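You operate a simulated robot arm through the tools that you are given. There is no shell and no other tool. Be economical: measure what you need, move in short steps, check, and stop when the job is done.

The job below is to be done with a simulated robot arm. You get a single attempt, and the scene is never put back.

## Task
Take the yellow socket and put it on top of the middle green master. Put the teal box on the white table behind line 3. Open the door one, fetch the small carton that says "relays" from the high shelf behind doors one and two and set it on top of the square carton, then shut the one. Do these in any order. Set down upright: yellow socket, teal box, small carton.

It is judged by the outcome, as a careful person would: the job done as asked, and still so three seconds after it is handed in. It fails if anything else is knocked over, pushed out of place, dropped, spilled or broken.

## Robot
A 6-joint arm with a two-finger gripper on a trunk, on a base that drives. Base frame: it is fixed to the floor where the robot stands at the start and does not move with it; the origin is under the middle of the robot, x ahead of it, y to its left, z up; the surface under the hand at the start is at about z = 835. Units: mm, rad, N and s.
With the tool pointing down near the work surface it reaches from about 460 to 820 mm from the robot's upright axis, wherever it stands. Its first joint turns from -2.897 to 2.897 rad. Places, roughly: door one [-500, -2900, 1500]; small carton [-500, -3000, 1500]; square carton [1250, -250, 1000]; teal box [3000, 2000, 1000]; white table behind line 3 [600, 300, 800]. Payload 1.66 kg.
Tool frame: the origin (TCP) lies between the finger pads and is the grasp point; the fingertips stand 16 mm ahead of it; z points along the fingers, y is the line along which they close. The gripper opens to 111 mm. The gripper's body begins 104 mm behind the TCP.
Orientation is that of the tool frame in the base frame, as [roll, pitch, yaw] about the fixed x, y, z axes, in that order (R = Rz(yaw) Ry(pitch) Rx(roll)). With the fingers straight down and closing along the base's y, the tool's x points along the base's -x, its y along +y and its z along -z.

## Interface
- The arm moves only by the tool send_rows. Its arguments are lists of equal length, an entry for each row: "xyz": the shift along the tool's x, y, z in units of 50 mm (1.0 is 50 mm), a list of three; "delta_rot": the turn, a rotation vector about the tool's x, y, z in units of 8 degrees (1.0 is 8 degrees), a list of three; "jaw": the gripper command, from -1 (shut) to 1 (fully open), values between in proportion. In form: {"xyz": [[tx, ty, tz], ...], "delta_rot": [[ax, ay, az], ...], "jaw": [jaw, ...]}. A call has 1 to 10 rows; each row shifts and turns the commanded pose from where the row before left it, along the tool's axes as they then stand. A call with a number of a shift or a turn outside -1 to 1 is refused whole. Each row takes 0.2 s and may step no farther than 50 mm and 0.15 rad from the row before; otherwise, or with a gripper value out of range, the whole call is refused. Where a pose cannot be reached the arm comes as near as it can. A force on the tool above 40 N (or 10 N above the force at the start of the call, whichever is more), or a blocked arm, ends the call early, and 0.2 s more pass. Each finger halts on what it meets, pressing with about 25 N; the grip force reading is that of the motor and also rises with nothing between the fingers. The clock runs only during rows and for 0.2 s after the last one: add rows that do not move to give the fingers time. The reply holds the time, the measured pose of the TCP, the force on the tool along the base axes, the opening and the grip force, in the units named above and with some noise, with the torque about the TCP (base axes, N m) and any sound that the robot's microphone picked up.
- Cameras (640 x 400 px; columns grow to the right, rows downward): "scene" is now at [46.4, 157.2, 1621.2]; the picture's right is [-0.45, -0.89, 0.00], its down [-0.60, 0.30, -0.74] and it looks along [0.66, -0.33, -0.67] (base axes); focal length 260 px, centre (320, 200). "wrist" rides on the gripper at [70, 14, -143] in the tool frame; the picture's right is [-0.19, 0.98, 0.00], its down [-0.87, -0.17, -0.47] and it looks along [-0.46, -0.09, 0.88] (tool axes); focal length 230 px, centre (320, 200). There is no depth. A picture from a camera that has moved, and an enlarged one, comes with that camera's place and axes in the base frame and with its lens. The place of the scene camera against the robot may be out by one fixed shift of up to 25 mm in any direction.
- camera(camera): a new picture of that camera. The clock stands still meanwhile.
- slide_trunk(by): slides the trunk up (or, below 0, down) by that many mm; the arm and the scene camera ride with it, the base frame stays. It gives what a move gives, with no picture.
- drive_base(legs): drives the robot by 1 to 6 legs, each [ahead, left, turn to the left] in mm, mm and rad, along the robot's own axes; the way and the turn of a leg run together, so that a leg with both is an arc; at most 1500 mm and 3.142 rad a leg. The arm and the cameras ride along, it lands a little off, and it stops where it bumps. It gives what a move gives.
- head_to(pan, tilt): turns the head with the scene camera to pan (to the left, within 2.094 rad either way) and tilt (down, from -0.506 to 1.204), counted from straight ahead of the robot. It gives what a move gives.
- enlarge(camera, box): a new picture of the part [left, top, right, bottom] of that camera's present view, enlarged. The clock stands still meanwhile.
- close_job(): hands the job in; it is judged then, once.

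Go step by step. Nothing tells you exact positions but the pictures and the camera data: compare them with the known pose of the tool, close in by small moves and look again before you grip or let go. The budget is 165 turns and 128 pictures, counting those below and the enlarged ones. Unless the task says otherwise, let go and move clear before handing in, and close with one line.

The tools are called after "Call:" by a JSON object that holds its "op" and its "data". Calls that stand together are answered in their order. send_rows: Moves the arm, as the interface text tells. Its arguments: {"type":"object","properties":{"xyz":{"type":"array","items":{"type":"array","items":{"type":"number"}}},"delta_rot":{"type":"array","items":{"type":"array","items":{"type":"number"}}},"jaw":{"type":"array","items":{"type":"number"}}},"required":["xyz","delta_rot","jaw"]} The other tools are called the same way: slide_trunk (by) slides the trunk up or down; drive_base (legs) drives the base; head_to (pan, tilt) turns the head that bears the scene camera; camera (camera) takes a picture; enlarge (camera, box) takes an enlarged picture of a part of a camera's view; close_job () hands the job in.

At the start:

```text
clock: 0.0
tcp_pos: [470.3, -88.8, 1148.7]
tool_rot: [3.141, -0.002, -3.14]
force: [-0.1, -0.1, 0.5]
ft_torque: [0.03, 0.0, 0.0]
gripper_width: 111.1
gripper_force: 0.1
trunk travel left (down, up): [-200.0, 390.0]
robot x, y, heading: [-5.2, 1.7, 0.001]
head pan, tilt: [-0.468, 0.74]
```

scene: 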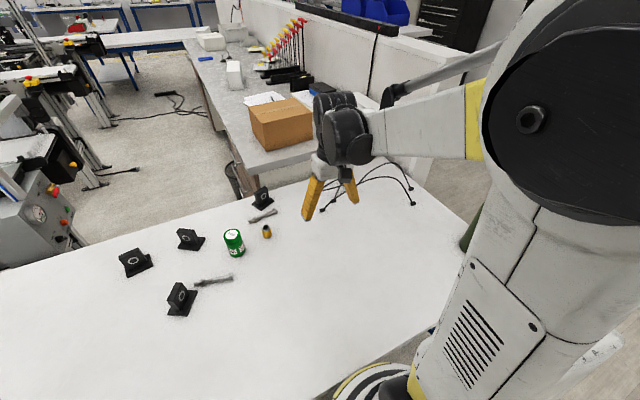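
wrist: 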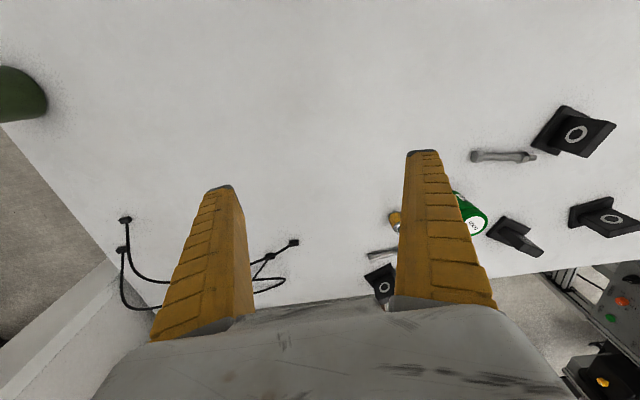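

I see the white table with black blocks, a green can and a small yellow-brown socket, and a carton on the bench behind. I'll look closer before moving.

Call:
{"op": "enlarge", "data": {"camera": "scene", "box": [100, 160, 340, 320]}}

Call:
{"op": "head_to", "data": {"pan": 0.5, "tilt": 0.6}}

Call:
{"op": "camera", "data": {"camera": "scene"}}

```text
2.50 times, centred on (220, 240) of scene
camera zoom: at [46.4, 157.2, 1621.2], right [-0.45, -0.89, 0.0], down [-0.6, 0.3, -0.74], along [0.66, -0.33, -0.67], focal length 649 px, centre (570, 100)
```

zoom: 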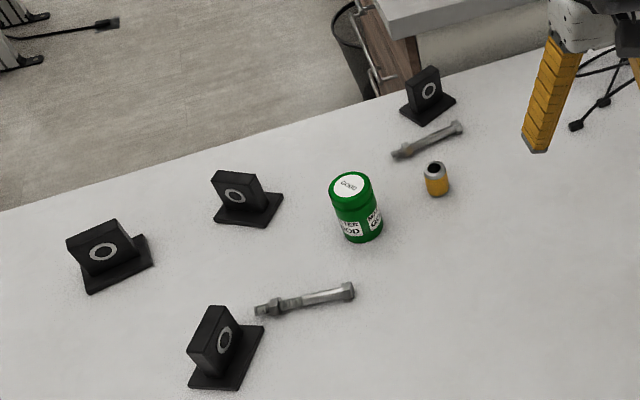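

```text
clock: 1.2
tcp_pos: [470.7, -87.8, 1149.6]
tool_rot: [3.141, -0.001, 3.141]
force: [0.1, -0.8, -0.7]
ft_torque: [0.01, 0.03, 0.03]
gripper_width: 111.0
gripper_force: 0.0
trunk travel left (down, up): [-200.0, 390.0]
robot x, y, heading: [-0.3, 2.3, -0.001]
head pan, tilt: [0.499, 0.6]
```

```text
124 pictures are left
camera scene: at [49.6, 236.9, 1633.2], right [0.48, -0.88, 0.0], down [-0.5, -0.27, -0.83], along [0.72, 0.39, -0.57], focal length 260 px, centre (320, 200)
```

scene: 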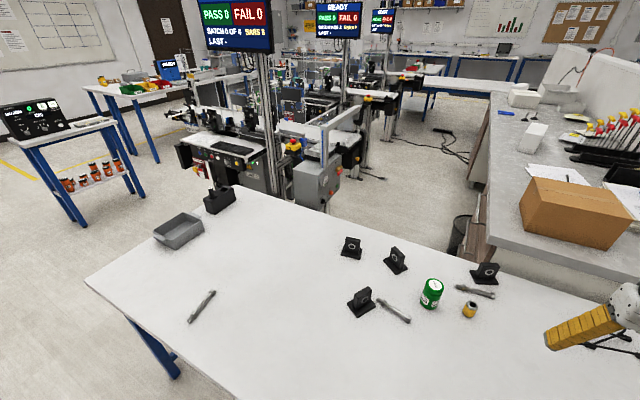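

The table ahead holds one green "MASTER GOOD" can; "middle" suggests there are others. I'll look around the room.

Call:
{"op": "enlarge", "data": {"camera": "scene", "box": [0, 60, 240, 210]}}

Call:
{"op": "enlarge", "data": {"camera": "scene", "box": [200, 0, 440, 150]}}

Call:
{"op": "enlarge", "data": {"camera": "scene", "box": [460, 60, 640, 180]}}

Call:
{"op": "enlarge", "data": {"camera": "scene", "box": [320, 220, 520, 345]}}

Call:
{"op": "head_to", "data": {"pan": 1.6, "tilt": 0.5}}

Call:
{"op": "camera", "data": {"camera": "scene"}}

Call:
{"op": "head_to", "data": {"pan": -1.6, "tilt": 0.4}}

Call:
{"op": "camera", "data": {"camera": "scene"}}

```text
2.67 times, centred on (120, 135) of scene
camera zoom: at [49.6, 236.9, 1633.2], right [0.48, -0.88, 0.0], down [-0.5, -0.27, -0.83], along [0.72, 0.39, -0.57], focal length 692 px, centre (853, 373)
```

zoom: 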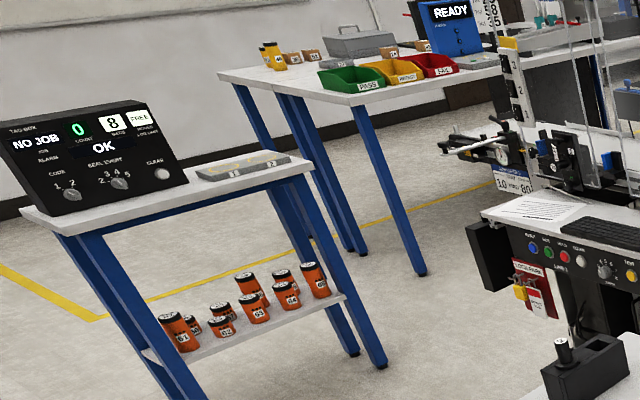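

```text
2.67 times, centred on (320, 75) of scene
camera zoom: at [49.6, 236.9, 1633.2], right [0.48, -0.88, 0.0], down [-0.5, -0.27, -0.83], along [0.72, 0.39, -0.57], focal length 692 px, centre (320, 533)
```

zoom: 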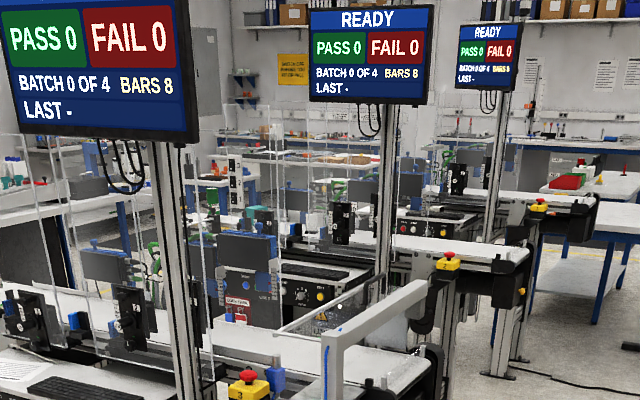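

```text
3.33 times, centred on (550, 120) of scene
camera zoom: at [49.6, 236.9, 1633.2], right [0.48, -0.88, 0.0], down [-0.5, -0.27, -0.83], along [0.72, 0.39, -0.57], focal length 865 px, centre (-447, 467)
```

zoom: 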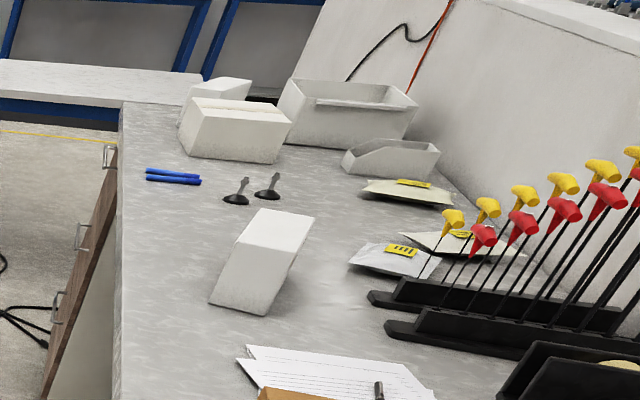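

```text
3.20 times, centred on (420, 282) of scene
camera zoom: at [49.6, 236.9, 1633.2], right [0.48, -0.88, 0.0], down [-0.5, -0.27, -0.83], along [0.72, 0.39, -0.57], focal length 831 px, centre (0, -64)
```

zoom: 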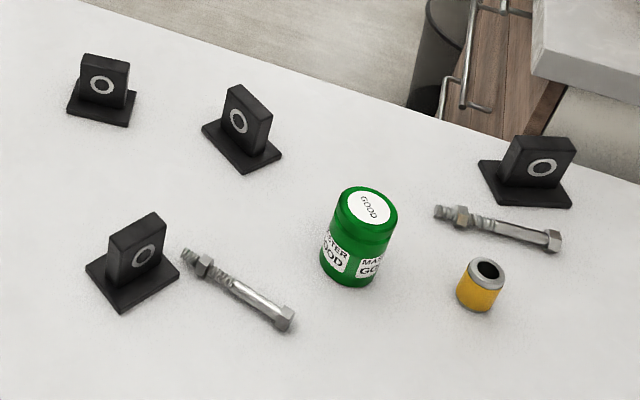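

```text
clock: 2.6
tcp_pos: [470.6, -89.0, 1149.8]
tool_rot: [-3.14, 0.001, -3.141]
force: [-0.1, 0.2, -0.5]
ft_torque: [-0.03, -0.02, 0.02]
gripper_width: 111.2
gripper_force: 0.0
trunk travel left (down, up): [-200.0, 390.0]
robot x, y, heading: [0.5, 1.1, 0.004]
head pan, tilt: [1.6, 0.499]
```

```text
119 pictures are left
camera scene: at [-30.6, 285.6, 1642.3], right [1.0, 0.03, 0.0], down [0.01, -0.48, -0.88], along [-0.03, 0.88, -0.48], focal length 260 px, centre (320, 200)
```

scene: 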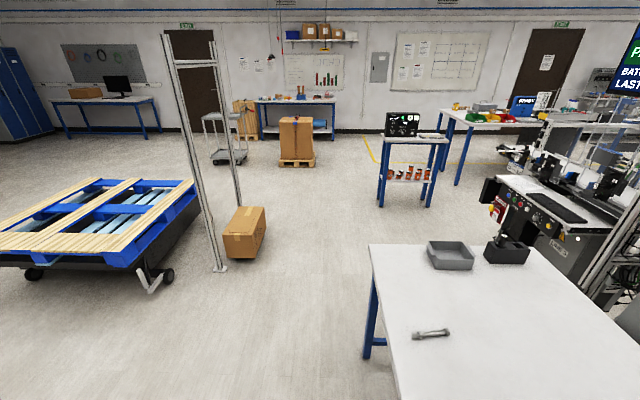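

```text
clock: 5.3
tcp_pos: [469.9, -88.7, 1149.2]
tool_rot: [3.139, -0.001, -3.141]
force: [-0.1, 0.7, -0.5]
ft_torque: [-0.01, 0.0, -0.05]
gripper_width: 110.8
gripper_force: 0.0
trunk travel left (down, up): [-200.0, 390.0]
robot x, y, heading: [2.5, 2.3, -0.004]
head pan, tilt: [-1.6, 0.4]
```

```text
118 pictures are left
camera scene: at [-30.7, 102.1, 1651.4], right [-1.0, 0.03, 0.0], down [0.01, 0.39, -0.92], along [-0.03, -0.92, -0.39], focal length 260 px, centre (320, 200)
```

scene: 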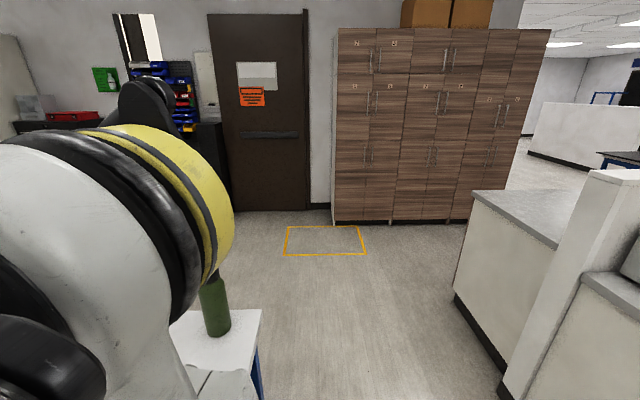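

Cabinets are to the right (numbered doors). I'll zoom in on their labels and on the lines for green masters and the teal box.

Call:
{"op": "enlarge", "data": {"camera": "scene", "box": [320, 20, 560, 170]}}

Call:
{"op": "enlarge", "data": {"camera": "scene", "box": [160, 240, 320, 400]}}

Call:
{"op": "head_to", "data": {"pan": 0.5, "tilt": 0.2}}

Call:
{"op": "enlarge", "data": {"camera": "scene", "box": [180, 150, 340, 250]}}

Call:
{"op": "enlarge", "data": {"camera": "scene", "box": [260, 170, 420, 270]}}

Call:
{"op": "enlarge", "data": {"camera": "scene", "box": [0, 130, 200, 255]}}

```text
2.67 times, centred on (440, 95) of scene
camera zoom: at [-30.7, 102.1, 1651.4], right [-1.0, 0.03, 0.0], down [0.01, 0.39, -0.92], along [-0.03, -0.92, -0.39], focal length 692 px, centre (0, 480)
```

zoom: 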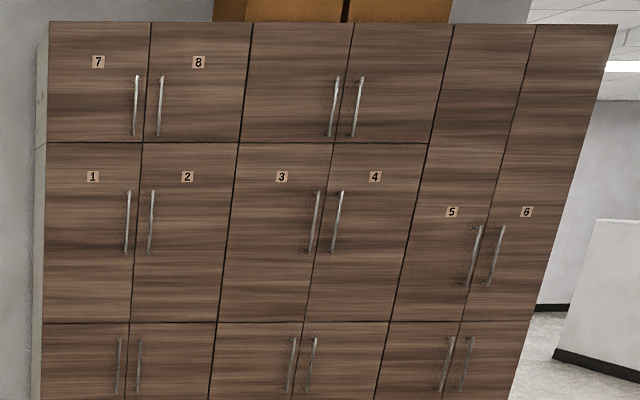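

```text
2.50 times, centred on (240, 320) of scene
camera zoom: at [-30.7, 102.1, 1651.4], right [-1.0, 0.03, 0.0], down [0.01, 0.39, -0.92], along [-0.03, -0.92, -0.39], focal length 649 px, centre (520, -100)
```

zoom: 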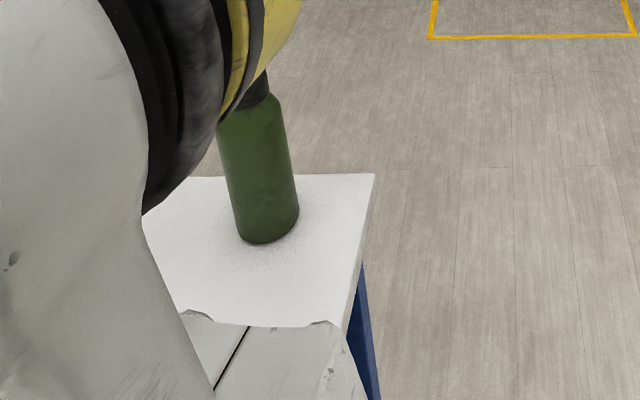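

```text
clock: 7.3
tcp_pos: [471.5, -90.2, 1149.8]
tool_rot: [3.141, 0.0, -3.141]
force: [0.0, 0.4, 0.2]
ft_torque: [0.0, 0.02, 0.0]
gripper_width: 110.8
gripper_force: 0.0
trunk travel left (down, up): [-200.0, 390.0]
robot x, y, heading: [0.8, -1.2, -0.003]
head pan, tilt: [0.499, 0.201]
```

```text
4.00 times, centred on (260, 200) of scene
camera zoom: at [53.8, 239.3, 1669.9], right [0.48, -0.88, 0.0], down [-0.18, -0.1, -0.98], along [0.86, 0.47, -0.2], focal length 1038 px, centre (560, 200)
```

zoom: 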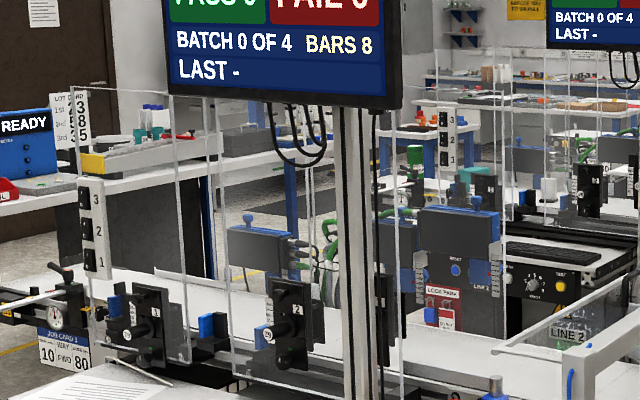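

```text
4.00 times, centred on (340, 220) of scene
camera zoom: at [53.8, 239.3, 1669.9], right [0.48, -0.88, 0.0], down [-0.18, -0.1, -0.98], along [0.86, 0.47, -0.2], focal length 1038 px, centre (240, 120)
```

zoom: 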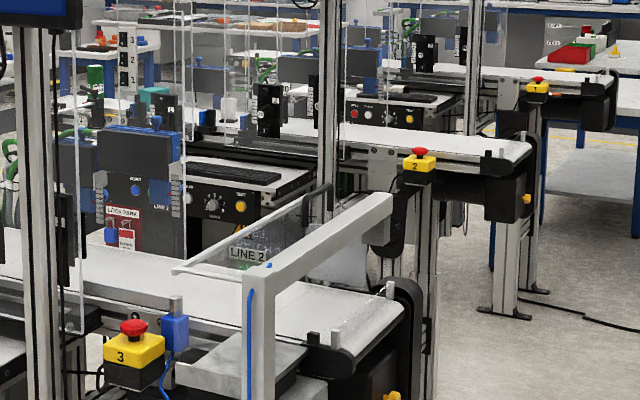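

```text
3.20 times, centred on (100, 192) of scene
camera zoom: at [53.8, 239.3, 1669.9], right [0.48, -0.88, 0.0], down [-0.18, -0.1, -0.98], along [0.86, 0.47, -0.2], focal length 831 px, centre (1024, 224)
```

zoom: 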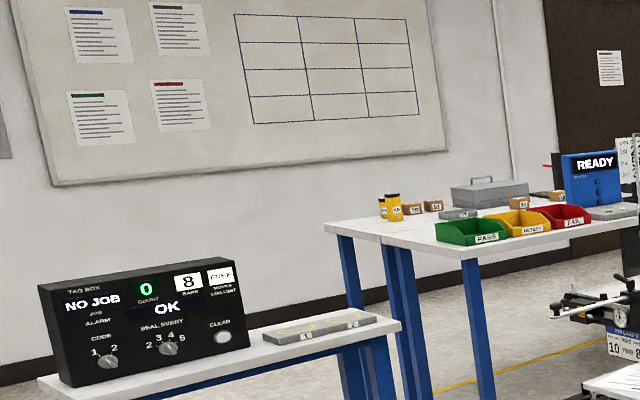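

A teal box and another green cylinder show at line 2. Zooming harder there and scanning the rest.

Call:
{"op": "enlarge", "data": {"camera": "scene", "box": [265, 180, 325, 218]}}

Call:
{"op": "enlarge", "data": {"camera": "scene", "box": [330, 150, 450, 225]}}

Call:
{"op": "enlarge", "data": {"camera": "scene", "box": [180, 240, 400, 400]}}

Call:
{"op": "head_to", "data": {"pan": 0.0, "tilt": 0.3}}

Call:
{"op": "camera", "data": {"camera": "scene"}}

```text
10.53 times, centred on (295, 199) of scene
camera zoom: at [53.8, 239.3, 1669.9], right [0.48, -0.88, 0.0], down [-0.18, -0.1, -0.98], along [0.86, 0.47, -0.2], focal length 2732 px, centre (583, 210)
```

zoom: 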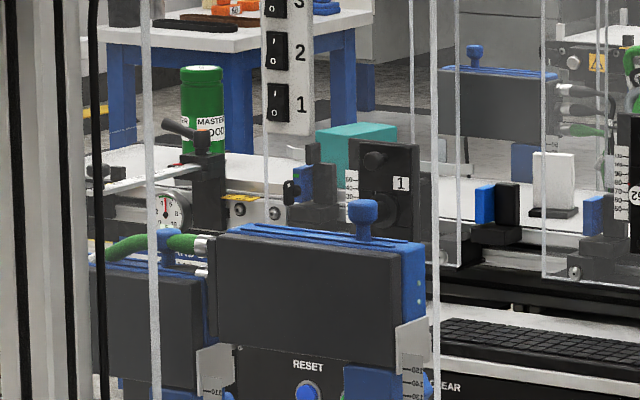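

```text
5.33 times, centred on (390, 188) of scene
camera zoom: at [53.8, 239.3, 1669.9], right [0.48, -0.88, 0.0], down [-0.18, -0.1, -0.98], along [0.86, 0.47, -0.2], focal length 1384 px, centre (-53, 267)
```

zoom: 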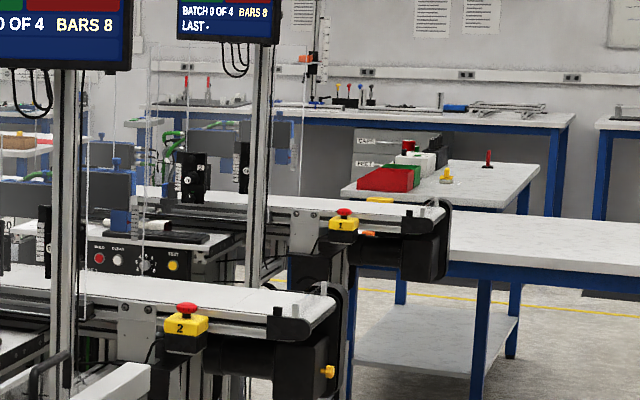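

```text
2.50 times, centred on (290, 320) of scene
camera zoom: at [53.8, 239.3, 1669.9], right [0.48, -0.88, 0.0], down [-0.18, -0.1, -0.98], along [0.86, 0.47, -0.2], focal length 649 px, centre (395, -100)
```

zoom: 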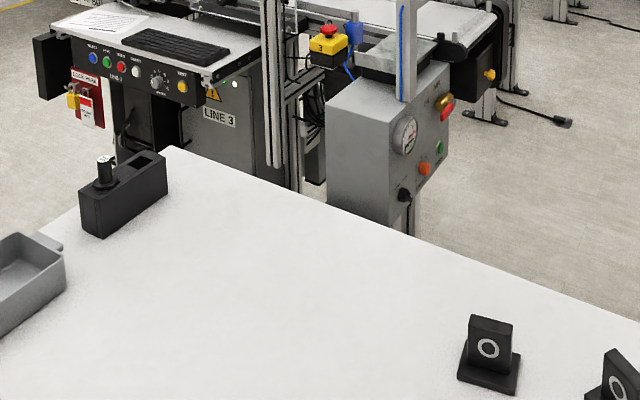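

```text
clock: 8.2
tcp_pos: [470.0, -88.2, 1149.4]
tool_rot: [3.14, -0.001, -3.141]
force: [0.4, -0.2, -0.6]
ft_torque: [-0.02, 0.01, 0.02]
gripper_width: 110.9
gripper_force: 0.2
trunk travel left (down, up): [-200.0, 390.0]
robot x, y, heading: [0.3, -0.6, 0.001]
head pan, tilt: [0.0, 0.3]
```

```text
109 pictures are left
camera scene: at [65.4, 194.8, 1660.7], right [0.0, -1.0, 0.0], down [-0.3, 0.0, -0.96], along [0.96, 0.0, -0.3], focal length 260 px, centre (320, 200)
```

scene: 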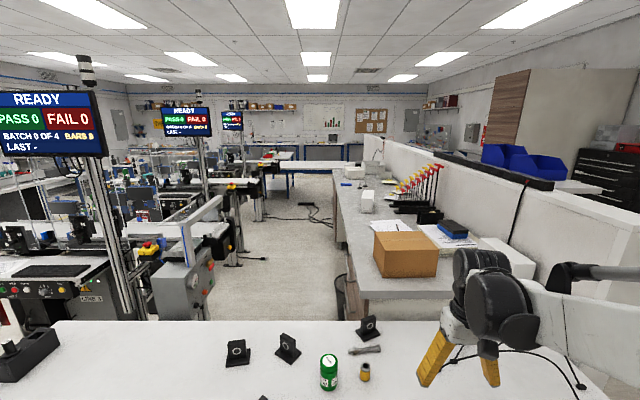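

The socket is at about (712, 36) and its own table's green master is about 125 mm to its left. There is another green master near line 2 with the teal box, so I'll first pick up the socket and take it along; move above it now.

Call:
{"op": "send_rows", "data": {"xyz": [[-0.69, 0.357, 0.4], [-0.69, 0.357, 0.4], [-0.69, 0.357, 0.4], [-0.69, 0.357, 0.4], [-0.69, 0.357, 0.4], [-0.69, 0.357, 0.4], [-0.69, 0.357, 0.4], [0, 0, 0]], "delta_rot": [[0, 0, 0], [0, 0, 0], [0, 0, 0], [0, 0, 0], [0, 0, 0], [0, 0, 0], [0, 0, 0], [0, 0, 0]], "jaw": [0.26, 0.26, 0.26, 0.26, 0.26, 0.26, 0.26, 0.26]}}

Call:
{"op": "camera", "data": {"camera": "wrist"}}

```text
clock: 10.0
tcp_pos: [713.1, 38.9, 1008.7]
tool_rot: [3.141, -0.001, 3.141]
force: [0.5, 0.2, 0.4]
ft_torque: [-0.02, 0.0, -0.01]
gripper_width: 71.5
gripper_force: 1.1
trunk travel left (down, up): [-200.0, 390.0]
robot x, y, heading: [-5.3, -1.0, 0.003]
head pan, tilt: [0.0, 0.3]
```

```text
108 pictures are left
camera wrist: at [641.7, 52.4, 1151.9], right [0.19, 0.98, 0.0], down [0.87, -0.17, 0.47], along [0.46, -0.09, -0.88], focal length 230 px, centre (320, 200)
```

wrist: 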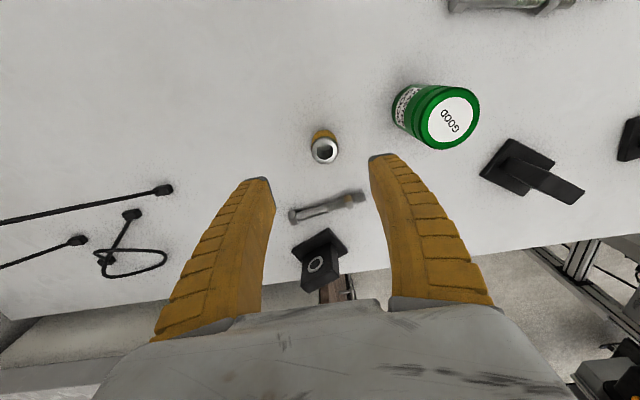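

The socket is at about (718, 41). Going down over it and closing.

Call:
{"op": "send_rows", "data": {"xyz": [[-0.1, 0.04, 0.7], [0, 0, 0.75], [0, 0, 0.75], [0, 0, 0.6], [0, 0, 0]], "delta_rot": [[0, 0, 0], [0, 0, 0], [0, 0, 0], [0, 0, 0], [0, 0, 0]], "jaw": [0.26, 0.26, 0.26, 0.26, 0.26]}}

Call:
{"op": "camera", "data": {"camera": "wrist"}}

```text
clock: 11.2
tcp_pos: [719.0, 37.9, 869.4]
tool_rot: [3.141, -0.001, 3.139]
force: [0.3, -0.1, -1.0]
ft_torque: [0.0, 0.01, 0.03]
gripper_width: 71.6
gripper_force: 1.4
trunk travel left (down, up): [-200.0, 390.0]
robot x, y, heading: [-3.0, -0.6, 0.002]
head pan, tilt: [0.0, 0.3]
```

```text
107 pictures are left
camera wrist: at [648.3, 51.7, 1011.5], right [0.19, 0.98, 0.0], down [0.87, -0.17, 0.47], along [0.46, -0.09, -0.88], focal length 230 px, centre (320, 200)
```

wrist: 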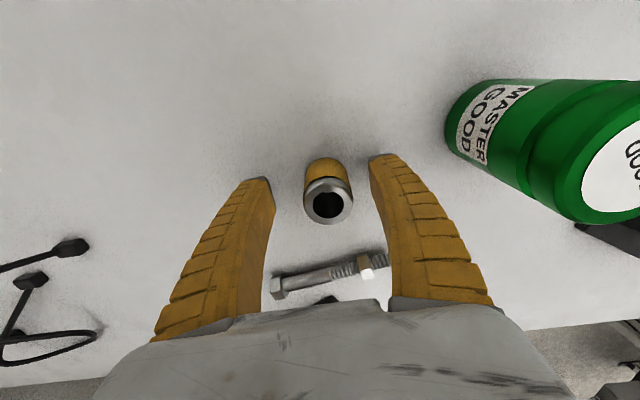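

Socket sits between the fingers. I'll nudge and close.

Call:
{"op": "send_rows", "data": {"xyz": [[0, 0.1, 0.1], [0, 0, 0], [0, 0, 0], [0, 0, 0], [0, 0, 0]], "delta_rot": [[0, 0, 0], [0, 0, 0], [0, 0, 0], [0, 0, 0], [0, 0, 0]], "jaw": [0.26, -0.4, -1, -1, -1]}}

Call:
{"op": "send_rows", "data": {"xyz": [[0, 0, -0.8], [0, 0, -1], [0, 0, -1], [0, 0, -1], [0, 0, 0]], "delta_rot": [[0, 0, 0], [0, 0, 0], [0, 0, 0], [0, 0, 0], [0, 0, 0]], "jaw": [-1, -1, -1, -1, -1]}}

Call:
{"op": "camera", "data": {"camera": "wrist"}}

```text
clock: 12.4
tcp_pos: [719.2, 42.1, 863.4]
tool_rot: [3.141, 0.0, 3.141]
force: [0.5, -1.1, 3.7]
ft_torque: [-0.07, -0.07, -0.02]
gripper_width: 28.1
gripper_force: 24.8
trunk travel left (down, up): [-200.0, 390.0]
robot x, y, heading: [-2.3, -1.7, 0.002]
head pan, tilt: [0.0, 0.3]
```

```text
clock: 13.6
tcp_pos: [719.7, 45.2, 1057.5]
tool_rot: [3.141, -0.001, 3.141]
force: [-0.1, 0.7, -1.2]
ft_torque: [-0.01, 0.02, -0.01]
gripper_width: 26.4
gripper_force: 24.9
trunk travel left (down, up): [-200.0, 390.0]
robot x, y, heading: [-1.4, -1.4, 0.002]
head pan, tilt: [0.0, 0.3]
```

```text
106 pictures are left
camera wrist: at [648.4, 59.3, 1200.3], right [0.19, 0.98, 0.0], down [0.87, -0.17, 0.47], along [0.46, -0.09, -0.88], focal length 230 px, centre (320, 200)
```

wrist: 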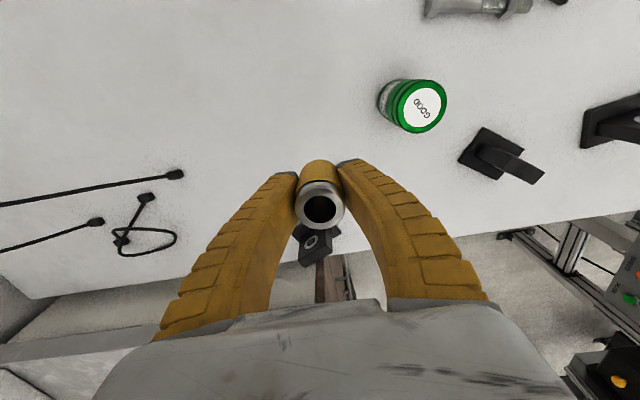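

The socket is held firmly. I'll tuck the arm in and drive left around the table's end, to see the route to the line 2 table.

Call:
{"op": "send_rows", "data": {"xyz": [[0.6, 0, -0.6], [0.6, 0, -0.6], [0.6, 0, -0.6], [0.6, 0, -0.6], [0.6, 0, -0.6], [0.6, 0, -0.4], [0.6, 0, 0]], "delta_rot": [[0, 0, 0], [0, 0, 0], [0, 0, 0], [0, 0, 0], [0, 0, 0], [0, 0, 0], [0, 0, 0]], "jaw": [-1, -1, -1, -1, -1, -1, -1]}}

Call:
{"op": "drive_base", "data": {"legs": [[-150, 0, 0], [0, 1500, 0], [0, 500, 0]]}}

Call:
{"op": "head_to", "data": {"pan": 0.2, "tilt": 0.4}}

Call:
{"op": "camera", "data": {"camera": "scene"}}

```text
clock: 15.2
tcp_pos: [506.0, 41.4, 1225.6]
tool_rot: [3.14, 0.0, -3.141]
force: [-0.3, -0.8, -1.0]
ft_torque: [0.03, -0.02, -0.02]
gripper_width: 26.2
gripper_force: 24.6
trunk travel left (down, up): [-200.0, 390.0]
robot x, y, heading: [-0.4, 2.7, 0.002]
head pan, tilt: [0.0, 0.3]
```

```text
clock: 26.2
tcp_pos: [279.1, 2080.3, 1224.8]
tool_rot: [3.14, -0.002, -3.092]
force: [-0.6, 0.7, -0.8]
ft_torque: [0.0, 0.01, 0.05]
gripper_width: 25.1
gripper_force: 25.5
trunk travel left (down, up): [-200.0, 390.0]
robot x, y, heading: [-222.6, 2014.0, 0.048]
head pan, tilt: [0.0, 0.3]
```

```text
clock: 27.0
tcp_pos: [279.2, 2080.2, 1223.8]
tool_rot: [-3.141, 0.0, -3.091]
force: [-0.4, 0.3, -1.5]
ft_torque: [0.01, 0.0, -0.02]
gripper_width: 24.7
gripper_force: 25.3
trunk travel left (down, up): [-200.0, 390.0]
robot x, y, heading: [-228.7, 2014.8, 0.054]
head pan, tilt: [0.201, 0.4]
```

```text
105 pictures are left
camera scene: at [-173.5, 2230.2, 1651.4], right [0.25, -0.97, 0.0], down [-0.38, -0.1, -0.92], along [0.89, 0.23, -0.39], focal length 260 px, centre (320, 200)
```

scene: 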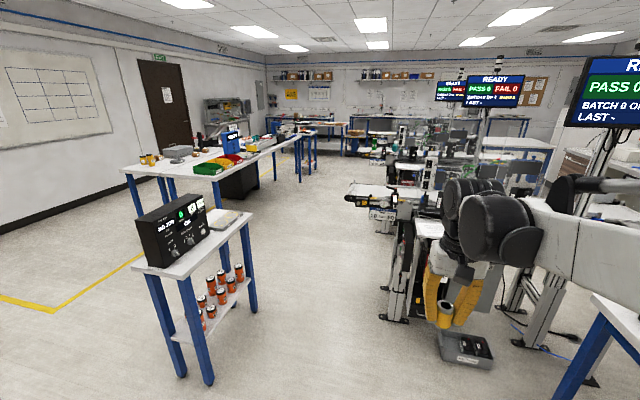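

A wide aisle (y about 2250–3100) runs past the line ends. I'll drive along its middle and look right.

Call:
{"op": "drive_base", "data": {"legs": [[0, 620, -0.05], [1500, 0, 0], [400, 0, 0]]}}

Call:
{"op": "head_to", "data": {"pan": -0.4, "tilt": 0.4}}

Call:
{"op": "camera", "data": {"camera": "scene"}}

```text
clock: 39.6
tcp_pos: [2173.9, 2657.3, 1226.0]
tool_rot: [-3.134, 0.004, 3.127]
force: [-0.3, -1.2, -0.7]
ft_torque: [0.01, -0.01, -0.02]
gripper_width: 24.6
gripper_force: 25.3
trunk travel left (down, up): [-200.0, 390.0]
robot x, y, heading: [1669.5, 2616.8, -0.016]
head pan, tilt: [0.201, 0.4]
```

```text
clock: 40.6
tcp_pos: [2174.4, 2657.1, 1224.2]
tool_rot: [-3.133, 0.003, 3.125]
force: [-0.2, -0.3, -0.8]
ft_torque: [0.01, 0.05, 0.0]
gripper_width: 24.4
gripper_force: 25.0
trunk travel left (down, up): [-200.0, 390.0]
robot x, y, heading: [1671.7, 2618.8, -0.015]
head pan, tilt: [-0.4, 0.4]
```

```text
104 pictures are left
camera scene: at [1725.0, 2785.4, 1650.0], right [-0.4, -0.92, 0.01], down [-0.35, 0.15, -0.92], along [0.84, -0.37, -0.38], focal length 260 px, centre (320, 200)
```

scene: 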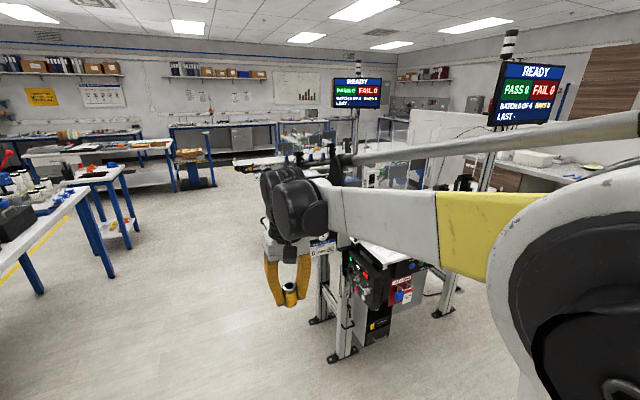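

The arm blocks the view; I'll drive another metre ahead and look right.

Call:
{"op": "drive_base", "data": {"legs": [[1000, 0, 0.016]]}}

Call:
{"op": "head_to", "data": {"pan": -0.9, "tilt": 0.5}}

Call:
{"op": "camera", "data": {"camera": "scene"}}

Call:
{"op": "camera", "data": {"camera": "wrist"}}

```text
clock: 45.3
tcp_pos: [3114.5, 2630.8, 1228.7]
tool_rot: [-3.137, 0.008, 3.117]
force: [-0.4, -0.3, -0.9]
ft_torque: [0.04, -0.03, 0.01]
gripper_width: 24.3
gripper_force: 25.7
trunk travel left (down, up): [-200.0, 390.0]
robot x, y, heading: [2620.8, 2601.2, -0.026]
head pan, tilt: [-0.4, 0.4]
stopped in leg 1: the robot was blocked; the commanded pose is now the measured one
```

```text
clock: 46.2
tcp_pos: [3113.6, 2630.9, 1230.3]
tool_rot: [-3.138, 0.012, 3.116]
force: [-0.7, -1.0, -1.1]
ft_torque: [-0.03, -0.02, 0.01]
gripper_width: 24.1
gripper_force: 24.6
trunk travel left (down, up): [-200.0, 390.0]
robot x, y, heading: [2619.5, 2600.4, -0.029]
head pan, tilt: [-0.901, 0.499]
```

```text
103 pictures are left
camera scene: at [2633.3, 2726.9, 1641.9], right [-0.8, -0.6, -0.01], down [-0.28, 0.38, -0.88], along [0.54, -0.7, -0.47], focal length 260 px, centre (320, 200)
```

scene: 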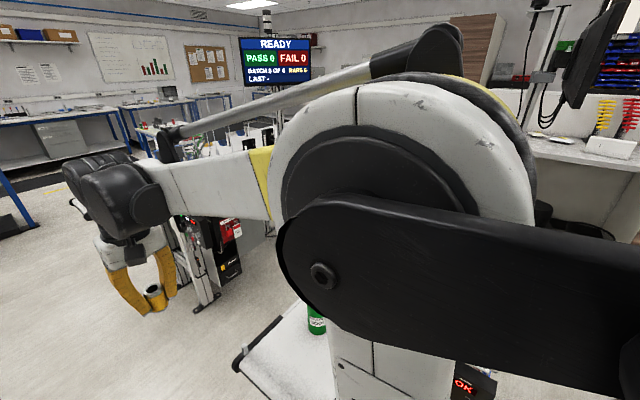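

```text
102 pictures are left
camera wrist: at [3042.9, 2647.8, 1372.5], right [0.21, 0.98, 0.0], down [0.86, -0.19, 0.48], along [0.47, -0.1, -0.88], focal length 230 px, centre (320, 200)
```

wrist: 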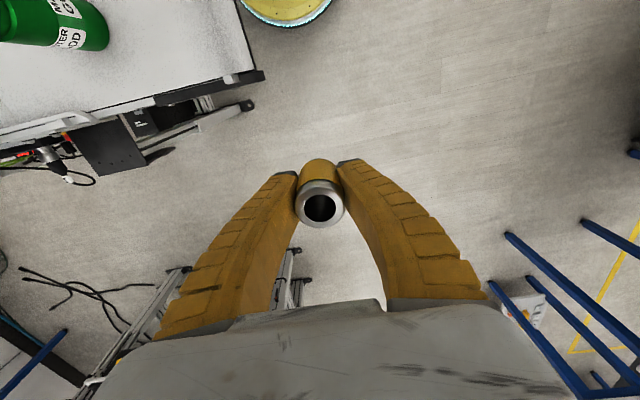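

The base bumped something by the line 2 table corner. I'll back off and turn to face the table so the arm no longer blocks the view.

Call:
{"op": "drive_base", "data": {"legs": [[-300, 60, 0], [0, 0, -0.9]]}}

Call:
{"op": "head_to", "data": {"pan": 0.3, "tilt": 0.5}}

Call:
{"op": "camera", "data": {"camera": "scene"}}

```text
clock: 50.6
tcp_pos: [2666.0, 2290.5, 1225.1]
tool_rot: [3.141, 0.0, 2.233]
force: [0.0, 0.0, -1.1]
ft_torque: [0.0, 0.03, -0.03]
gripper_width: 24.4
gripper_force: 25.2
trunk travel left (down, up): [-200.0, 390.0]
robot x, y, heading: [2319.5, 2667.3, -0.909]
head pan, tilt: [-0.901, 0.499]
```

```text
clock: 52.0
tcp_pos: [2665.6, 2291.7, 1225.0]
tool_rot: [3.141, 0.0, 2.232]
force: [-0.1, 0.0, -1.3]
ft_torque: [0.01, 0.0, 0.0]
gripper_width: 24.4
gripper_force: 25.2
trunk travel left (down, up): [-200.0, 390.0]
robot x, y, heading: [2319.6, 2666.0, -0.908]
head pan, tilt: [0.3, 0.499]
```

```text
101 pictures are left
camera scene: at [2526.6, 2751.7, 1642.3], right [-0.57, -0.82, 0.0], down [-0.39, 0.27, -0.88], along [0.72, -0.5, -0.48], focal length 260 px, centre (320, 200)
```

scene: 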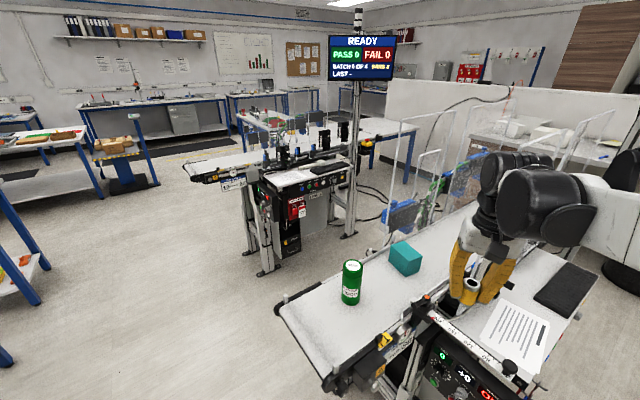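

The line 2 belt holds the teal box and a green master. I'll look for a third one on line 1.

Call:
{"op": "enlarge", "data": {"camera": "scene", "box": [180, 90, 380, 215]}}

Call:
{"op": "enlarge", "data": {"camera": "scene", "box": [320, 200, 600, 375]}}

Call:
{"op": "enlarge", "data": {"camera": "scene", "box": [0, 80, 200, 205]}}

```text
3.20 times, centred on (280, 152) of scene
camera zoom: at [2526.6, 2751.7, 1642.3], right [-0.57, -0.82, 0.0], down [-0.39, 0.27, -0.88], along [0.72, -0.5, -0.48], focal length 831 px, centre (448, 352)
```

zoom: 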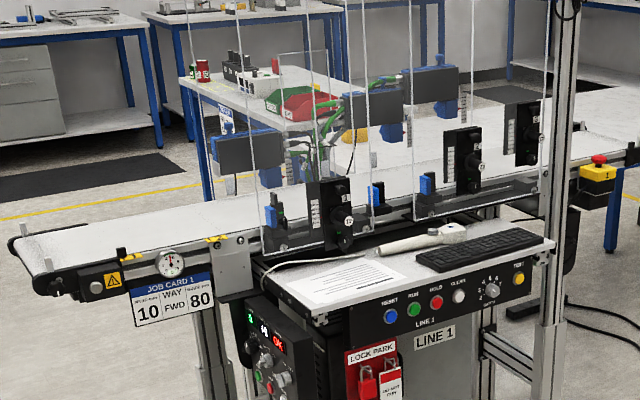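

```text
2.29 times, centred on (460, 288) of scene
camera zoom: at [2526.6, 2751.7, 1642.3], right [-0.57, -0.82, 0.0], down [-0.39, 0.27, -0.88], along [0.72, -0.5, -0.48], focal length 593 px, centre (0, 0)
```

zoom: 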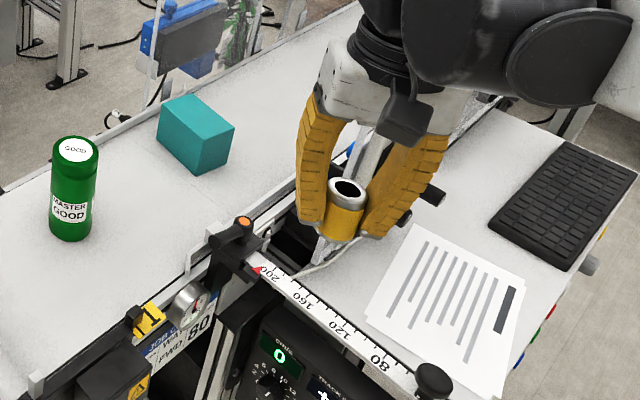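

```text
3.20 times, centred on (100, 142) of scene
camera zoom: at [2526.6, 2751.7, 1642.3], right [-0.57, -0.82, 0.0], down [-0.39, 0.27, -0.88], along [0.72, -0.5, -0.48], focal length 831 px, centre (1024, 384)
```

zoom: 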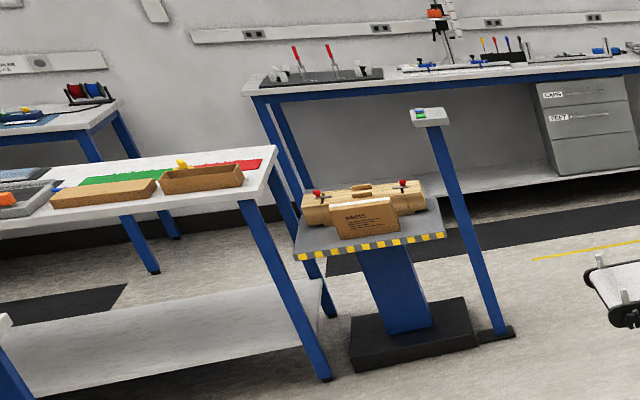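

So far two green masters of different heights. I'll look at the tables on the left/behind for the third.

Call:
{"op": "head_to", "data": {"pan": 1.6, "tilt": 0.4}}

Call:
{"op": "camera", "data": {"camera": "scene"}}

Call:
{"op": "head_to", "data": {"pan": 2.09, "tilt": 0.5}}

Call:
{"op": "camera", "data": {"camera": "scene"}}

Call:
{"op": "head_to", "data": {"pan": -0.5, "tilt": 0.4}}

Call:
{"op": "camera", "data": {"camera": "scene"}}

```text
clock: 53.4
tcp_pos: [2665.7, 2292.1, 1225.0]
tool_rot: [-3.141, 0.0, 2.234]
force: [0.6, 0.1, -1.3]
ft_torque: [0.01, 0.02, -0.01]
gripper_width: 24.1
gripper_force: 24.7
trunk travel left (down, up): [-200.0, 390.0]
robot x, y, heading: [2320.6, 2667.1, -0.915]
head pan, tilt: [1.6, 0.4]
```

```text
97 pictures are left
camera scene: at [2523.5, 2862.8, 1651.4], right [0.64, -0.77, 0.0], down [-0.3, -0.25, -0.92], along [0.71, 0.59, -0.39], focal length 260 px, centre (320, 200)
```

scene: 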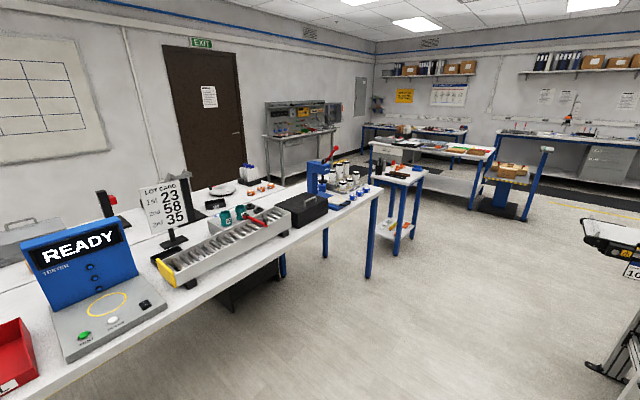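

```text
clock: 54.4
tcp_pos: [2666.1, 2291.8, 1224.8]
tool_rot: [-3.14, 0.001, 2.233]
force: [0.3, 0.7, -1.7]
ft_torque: [0.03, 0.01, -0.02]
gripper_width: 24.4
gripper_force: 24.8
trunk travel left (down, up): [-200.0, 390.0]
robot x, y, heading: [2324.1, 2667.1, -0.912]
head pan, tilt: [2.089, 0.499]
```

```text
96 pictures are left
camera scene: at [2486.9, 2887.9, 1642.3], right [0.92, -0.38, 0.0], down [-0.18, -0.44, -0.88], along [0.34, 0.81, -0.48], focal length 260 px, centre (320, 200)
```

scene: 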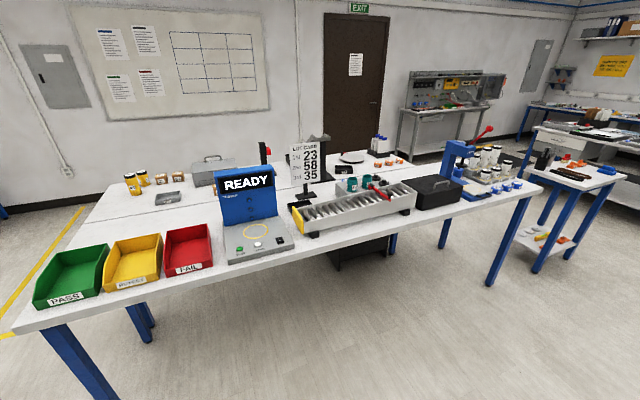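

```text
clock: 56.7
tcp_pos: [2666.4, 2291.5, 1225.2]
tool_rot: [-3.142, 0.001, 2.232]
force: [-0.2, -0.2, -1.5]
ft_torque: [-0.01, -0.03, -0.01]
gripper_width: 24.5
gripper_force: 25.0
trunk travel left (down, up): [-200.0, 390.0]
robot x, y, heading: [2323.0, 2666.9, -0.907]
head pan, tilt: [-0.499, 0.4]
```

```text
95 pictures are left
camera scene: at [2467.0, 2712.4, 1651.4], right [-0.99, -0.16, 0.0], down [-0.06, 0.38, -0.92], along [0.15, -0.91, -0.39], focal length 260 px, centre (320, 200)
```

scene: 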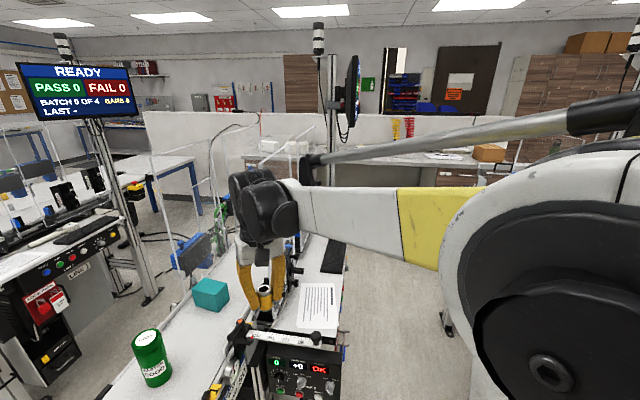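

Checking the table beyond line 1 more closely for any green master.

Call:
{"op": "head_to", "data": {"pan": 0.3, "tilt": 0.3}}

Call:
{"op": "enlarge", "data": {"camera": "scene", "box": [220, 120, 320, 182]}}

Call:
{"op": "enlarge", "data": {"camera": "scene", "box": [300, 130, 460, 230]}}

Call:
{"op": "enlarge", "data": {"camera": "scene", "box": [60, 110, 200, 197]}}

```text
clock: 57.8
tcp_pos: [2664.9, 2290.9, 1224.9]
tool_rot: [-3.141, 0.0, 2.231]
force: [-0.2, -0.1, -1.1]
ft_torque: [0.02, 0.0, 0.06]
gripper_width: 24.4
gripper_force: 25.0
trunk travel left (down, up): [-200.0, 390.0]
robot x, y, heading: [2320.5, 2664.8, -0.911]
head pan, tilt: [0.3, 0.3]
```

```text
6.40 times, centred on (270, 151) of scene
camera zoom: at [2528.6, 2750.3, 1660.7], right [-0.57, -0.82, 0.0], down [-0.24, 0.17, -0.96], along [0.78, -0.55, -0.3], focal length 1661 px, centre (640, 514)
```

zoom: 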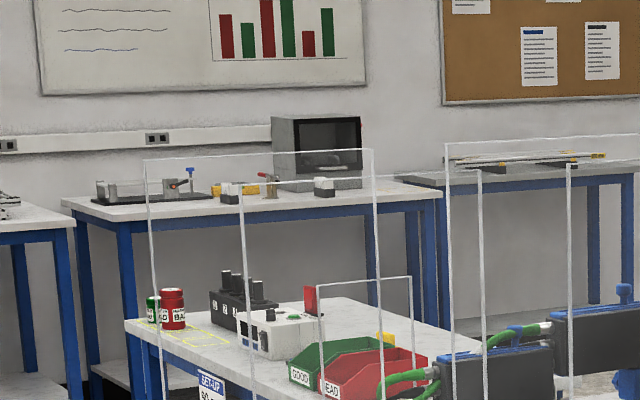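

```text
4.00 times, centred on (380, 180) of scene
camera zoom: at [2528.6, 2750.3, 1660.7], right [-0.57, -0.82, 0.0], down [-0.24, 0.17, -0.96], along [0.78, -0.55, -0.3], focal length 1038 px, centre (80, 280)
```

zoom: 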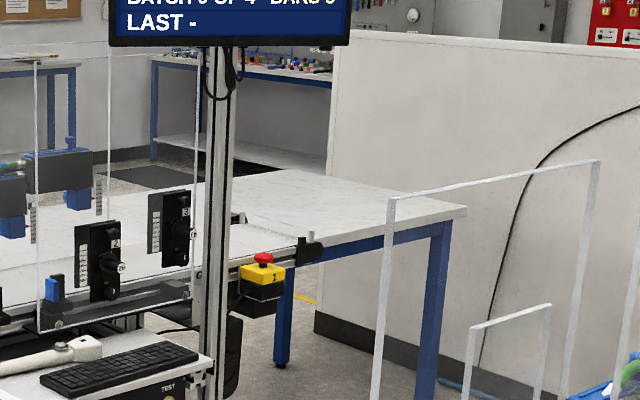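

```text
4.57 times, centred on (130, 154) of scene
camera zoom: at [2528.6, 2750.3, 1660.7], right [-0.57, -0.82, 0.0], down [-0.24, 0.17, -0.96], along [0.78, -0.55, -0.3], focal length 1187 px, centre (1189, 413)
```

zoom: 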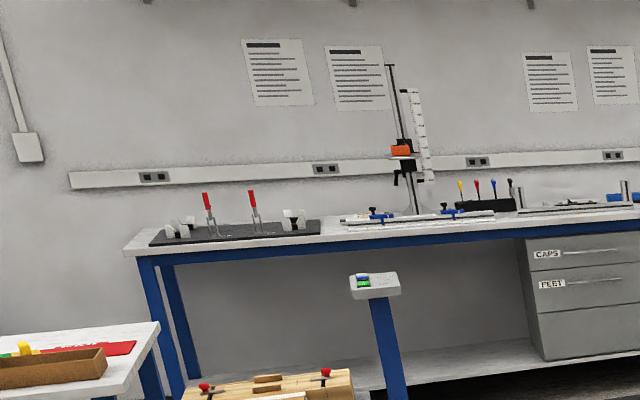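

There is a third green master on the table beyond line 1, next to a red one. I need to compare them, so I'll drive down the aisle for a look.

Call:
{"op": "drive_base", "data": {"legs": [[0, 0, 0.91], [0, 400, 0], [1500, 0, 0], [1300, 0, 0]]}}

Call:
{"op": "head_to", "data": {"pan": -0.35, "tilt": 0.4}}

Call:
{"op": "camera", "data": {"camera": "scene"}}

```text
clock: 76.0
tcp_pos: [5652.7, 3160.5, 1223.3]
tool_rot: [-3.141, 0.0, -3.115]
force: [0.1, 0.4, -0.6]
ft_torque: [0.04, 0.04, -0.01]
gripper_width: 24.1
gripper_force: 25.1
trunk travel left (down, up): [-200.0, 390.0]
robot x, y, heading: [5148.0, 3107.4, 0.024]
head pan, tilt: [0.3, 0.3]
```

```text
clock: 77.0
tcp_pos: [5653.0, 3161.1, 1223.4]
tool_rot: [-3.141, -0.001, -3.116]
force: [0.6, 0.6, -1.0]
ft_torque: [-0.01, -0.02, 0.02]
gripper_width: 24.2
gripper_force: 24.7
trunk travel left (down, up): [-200.0, 390.0]
robot x, y, heading: [5145.9, 3107.9, 0.029]
head pan, tilt: [-0.351, 0.4]
```

```text
91 pictures are left
camera scene: at [5201.6, 3271.9, 1651.4], right [-0.32, -0.95, 0.0], down [-0.37, 0.12, -0.92], along [0.87, -0.29, -0.39], focal length 260 px, centre (320, 200)
```

scene: 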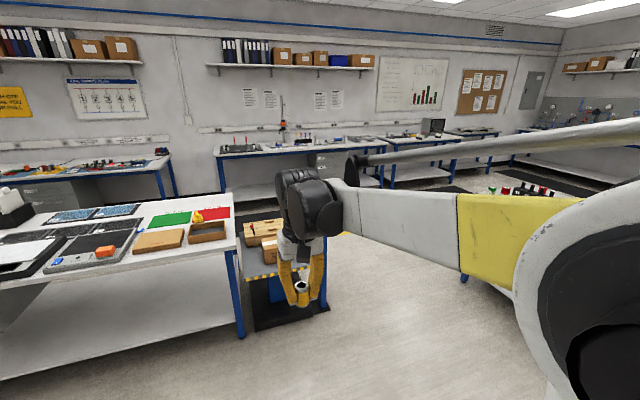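

Call:
{"op": "drive_base", "data": {"legs": [[0, 0, -1.0]]}}

Call:
{"op": "head_to", "data": {"pan": 0.3, "tilt": 0.4}}

Call:
{"op": "camera", "data": {"camera": "scene"}}

```text
clock: 80.0
tcp_pos: [5452.8, 2702.4, 1224.8]
tool_rot: [3.141, -0.001, 2.139]
force: [0.2, -0.7, -0.6]
ft_torque: [0.02, -0.01, 0.0]
gripper_width: 24.4
gripper_force: 25.1
trunk travel left (down, up): [-200.0, 390.0]
robot x, y, heading: [5150.8, 3106.4, -1.003]
head pan, tilt: [-0.351, 0.4]
```

```text
clock: 81.0
tcp_pos: [5453.3, 2702.6, 1224.5]
tool_rot: [3.14, -0.001, 2.138]
force: [-0.6, -0.3, -1.6]
ft_torque: [0.0, -0.04, -0.04]
gripper_width: 24.2
gripper_force: 25.6
trunk travel left (down, up): [-200.0, 390.0]
robot x, y, heading: [5147.7, 3110.0, -1.003]
head pan, tilt: [0.3, 0.4]
```

```text
90 pictures are left
camera scene: at [5358.7, 3170.8, 1651.4], right [-0.65, -0.76, 0.0], down [-0.3, 0.25, -0.92], along [0.7, -0.6, -0.39], focal length 260 px, centre (320, 200)
```

scene: 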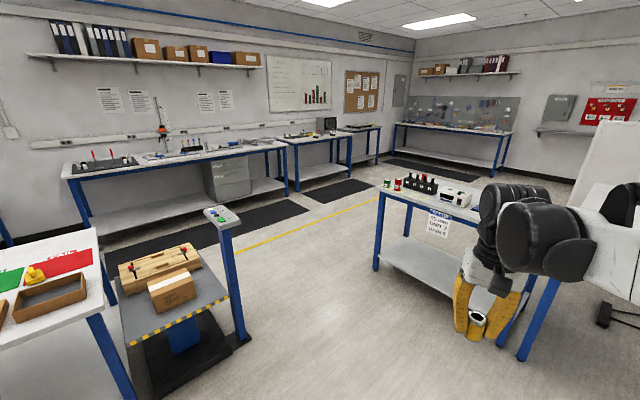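

Call:
{"op": "enlarge", "data": {"camera": "scene", "box": [365, 165, 445, 215]}}

Call:
{"op": "enlarge", "data": {"camera": "scene", "box": [270, 105, 550, 205]}}

```text
8.00 times, centred on (405, 190) of scene
camera zoom: at [5358.7, 3170.8, 1651.4], right [-0.65, -0.76, 0.0], down [-0.3, 0.25, -0.92], along [0.7, -0.6, -0.39], focal length 2076 px, centre (-360, 280)
```

zoom: 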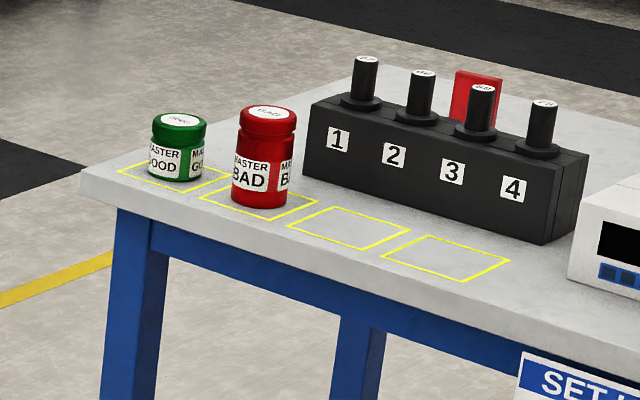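

```text
2.29 times, centred on (410, 155) of scene
camera zoom: at [5358.7, 3170.8, 1651.4], right [-0.65, -0.76, 0.0], down [-0.3, 0.25, -0.92], along [0.7, -0.6, -0.39], focal length 593 px, centre (114, 303)
```

zoom: 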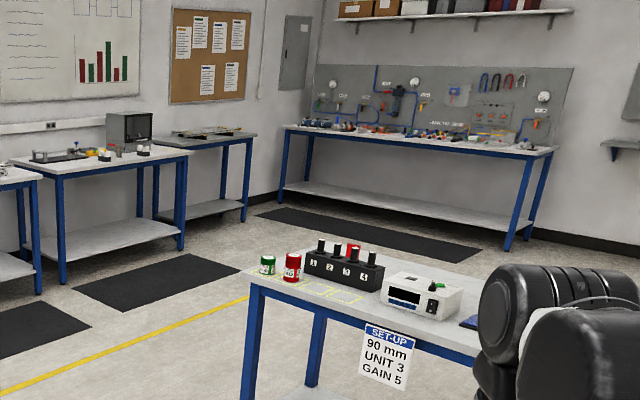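

The three masters differ in height: short (here), medium (on the table with the socket), tall (line 2). So the middle one is the medium can on the table behind line 3; I'll drive back there with the socket.

Call:
{"op": "drive_base", "data": {"legs": [[0, 0, 1.003], [-1500, 0, 0], [-1500, 0, 0], [0, -440, 0]]}}

```text
clock: 100.2
tcp_pos: [2654.0, 2723.4, 1223.4]
tool_rot: [3.141, 0.001, 3.132]
force: [0.0, 0.2, -1.0]
ft_torque: [0.01, 0.01, 0.04]
gripper_width: 24.2
gripper_force: 25.1
trunk travel left (down, up): [-200.0, 390.0]
robot x, y, heading: [2144.5, 2689.8, -0.016]
head pan, tilt: [0.3, 0.4]
```

Call:
{"op": "drive_base", "data": {"legs": [[-1500, 0, 0.016], [-880, 0, 0], [0, -1300, 0], [0, -1270, 0]]}}

```text
clock: 123.7
tcp_pos: [333.0, 166.2, 1223.8]
tool_rot: [-3.141, -0.001, -3.132]
force: [0.2, -0.9, -0.9]
ft_torque: [-0.01, -0.01, 0.01]
gripper_width: 24.2
gripper_force: 24.9
trunk travel left (down, up): [-200.0, 390.0]
robot x, y, heading: [-173.1, 121.2, 0.009]
head pan, tilt: [0.3, 0.4]
```

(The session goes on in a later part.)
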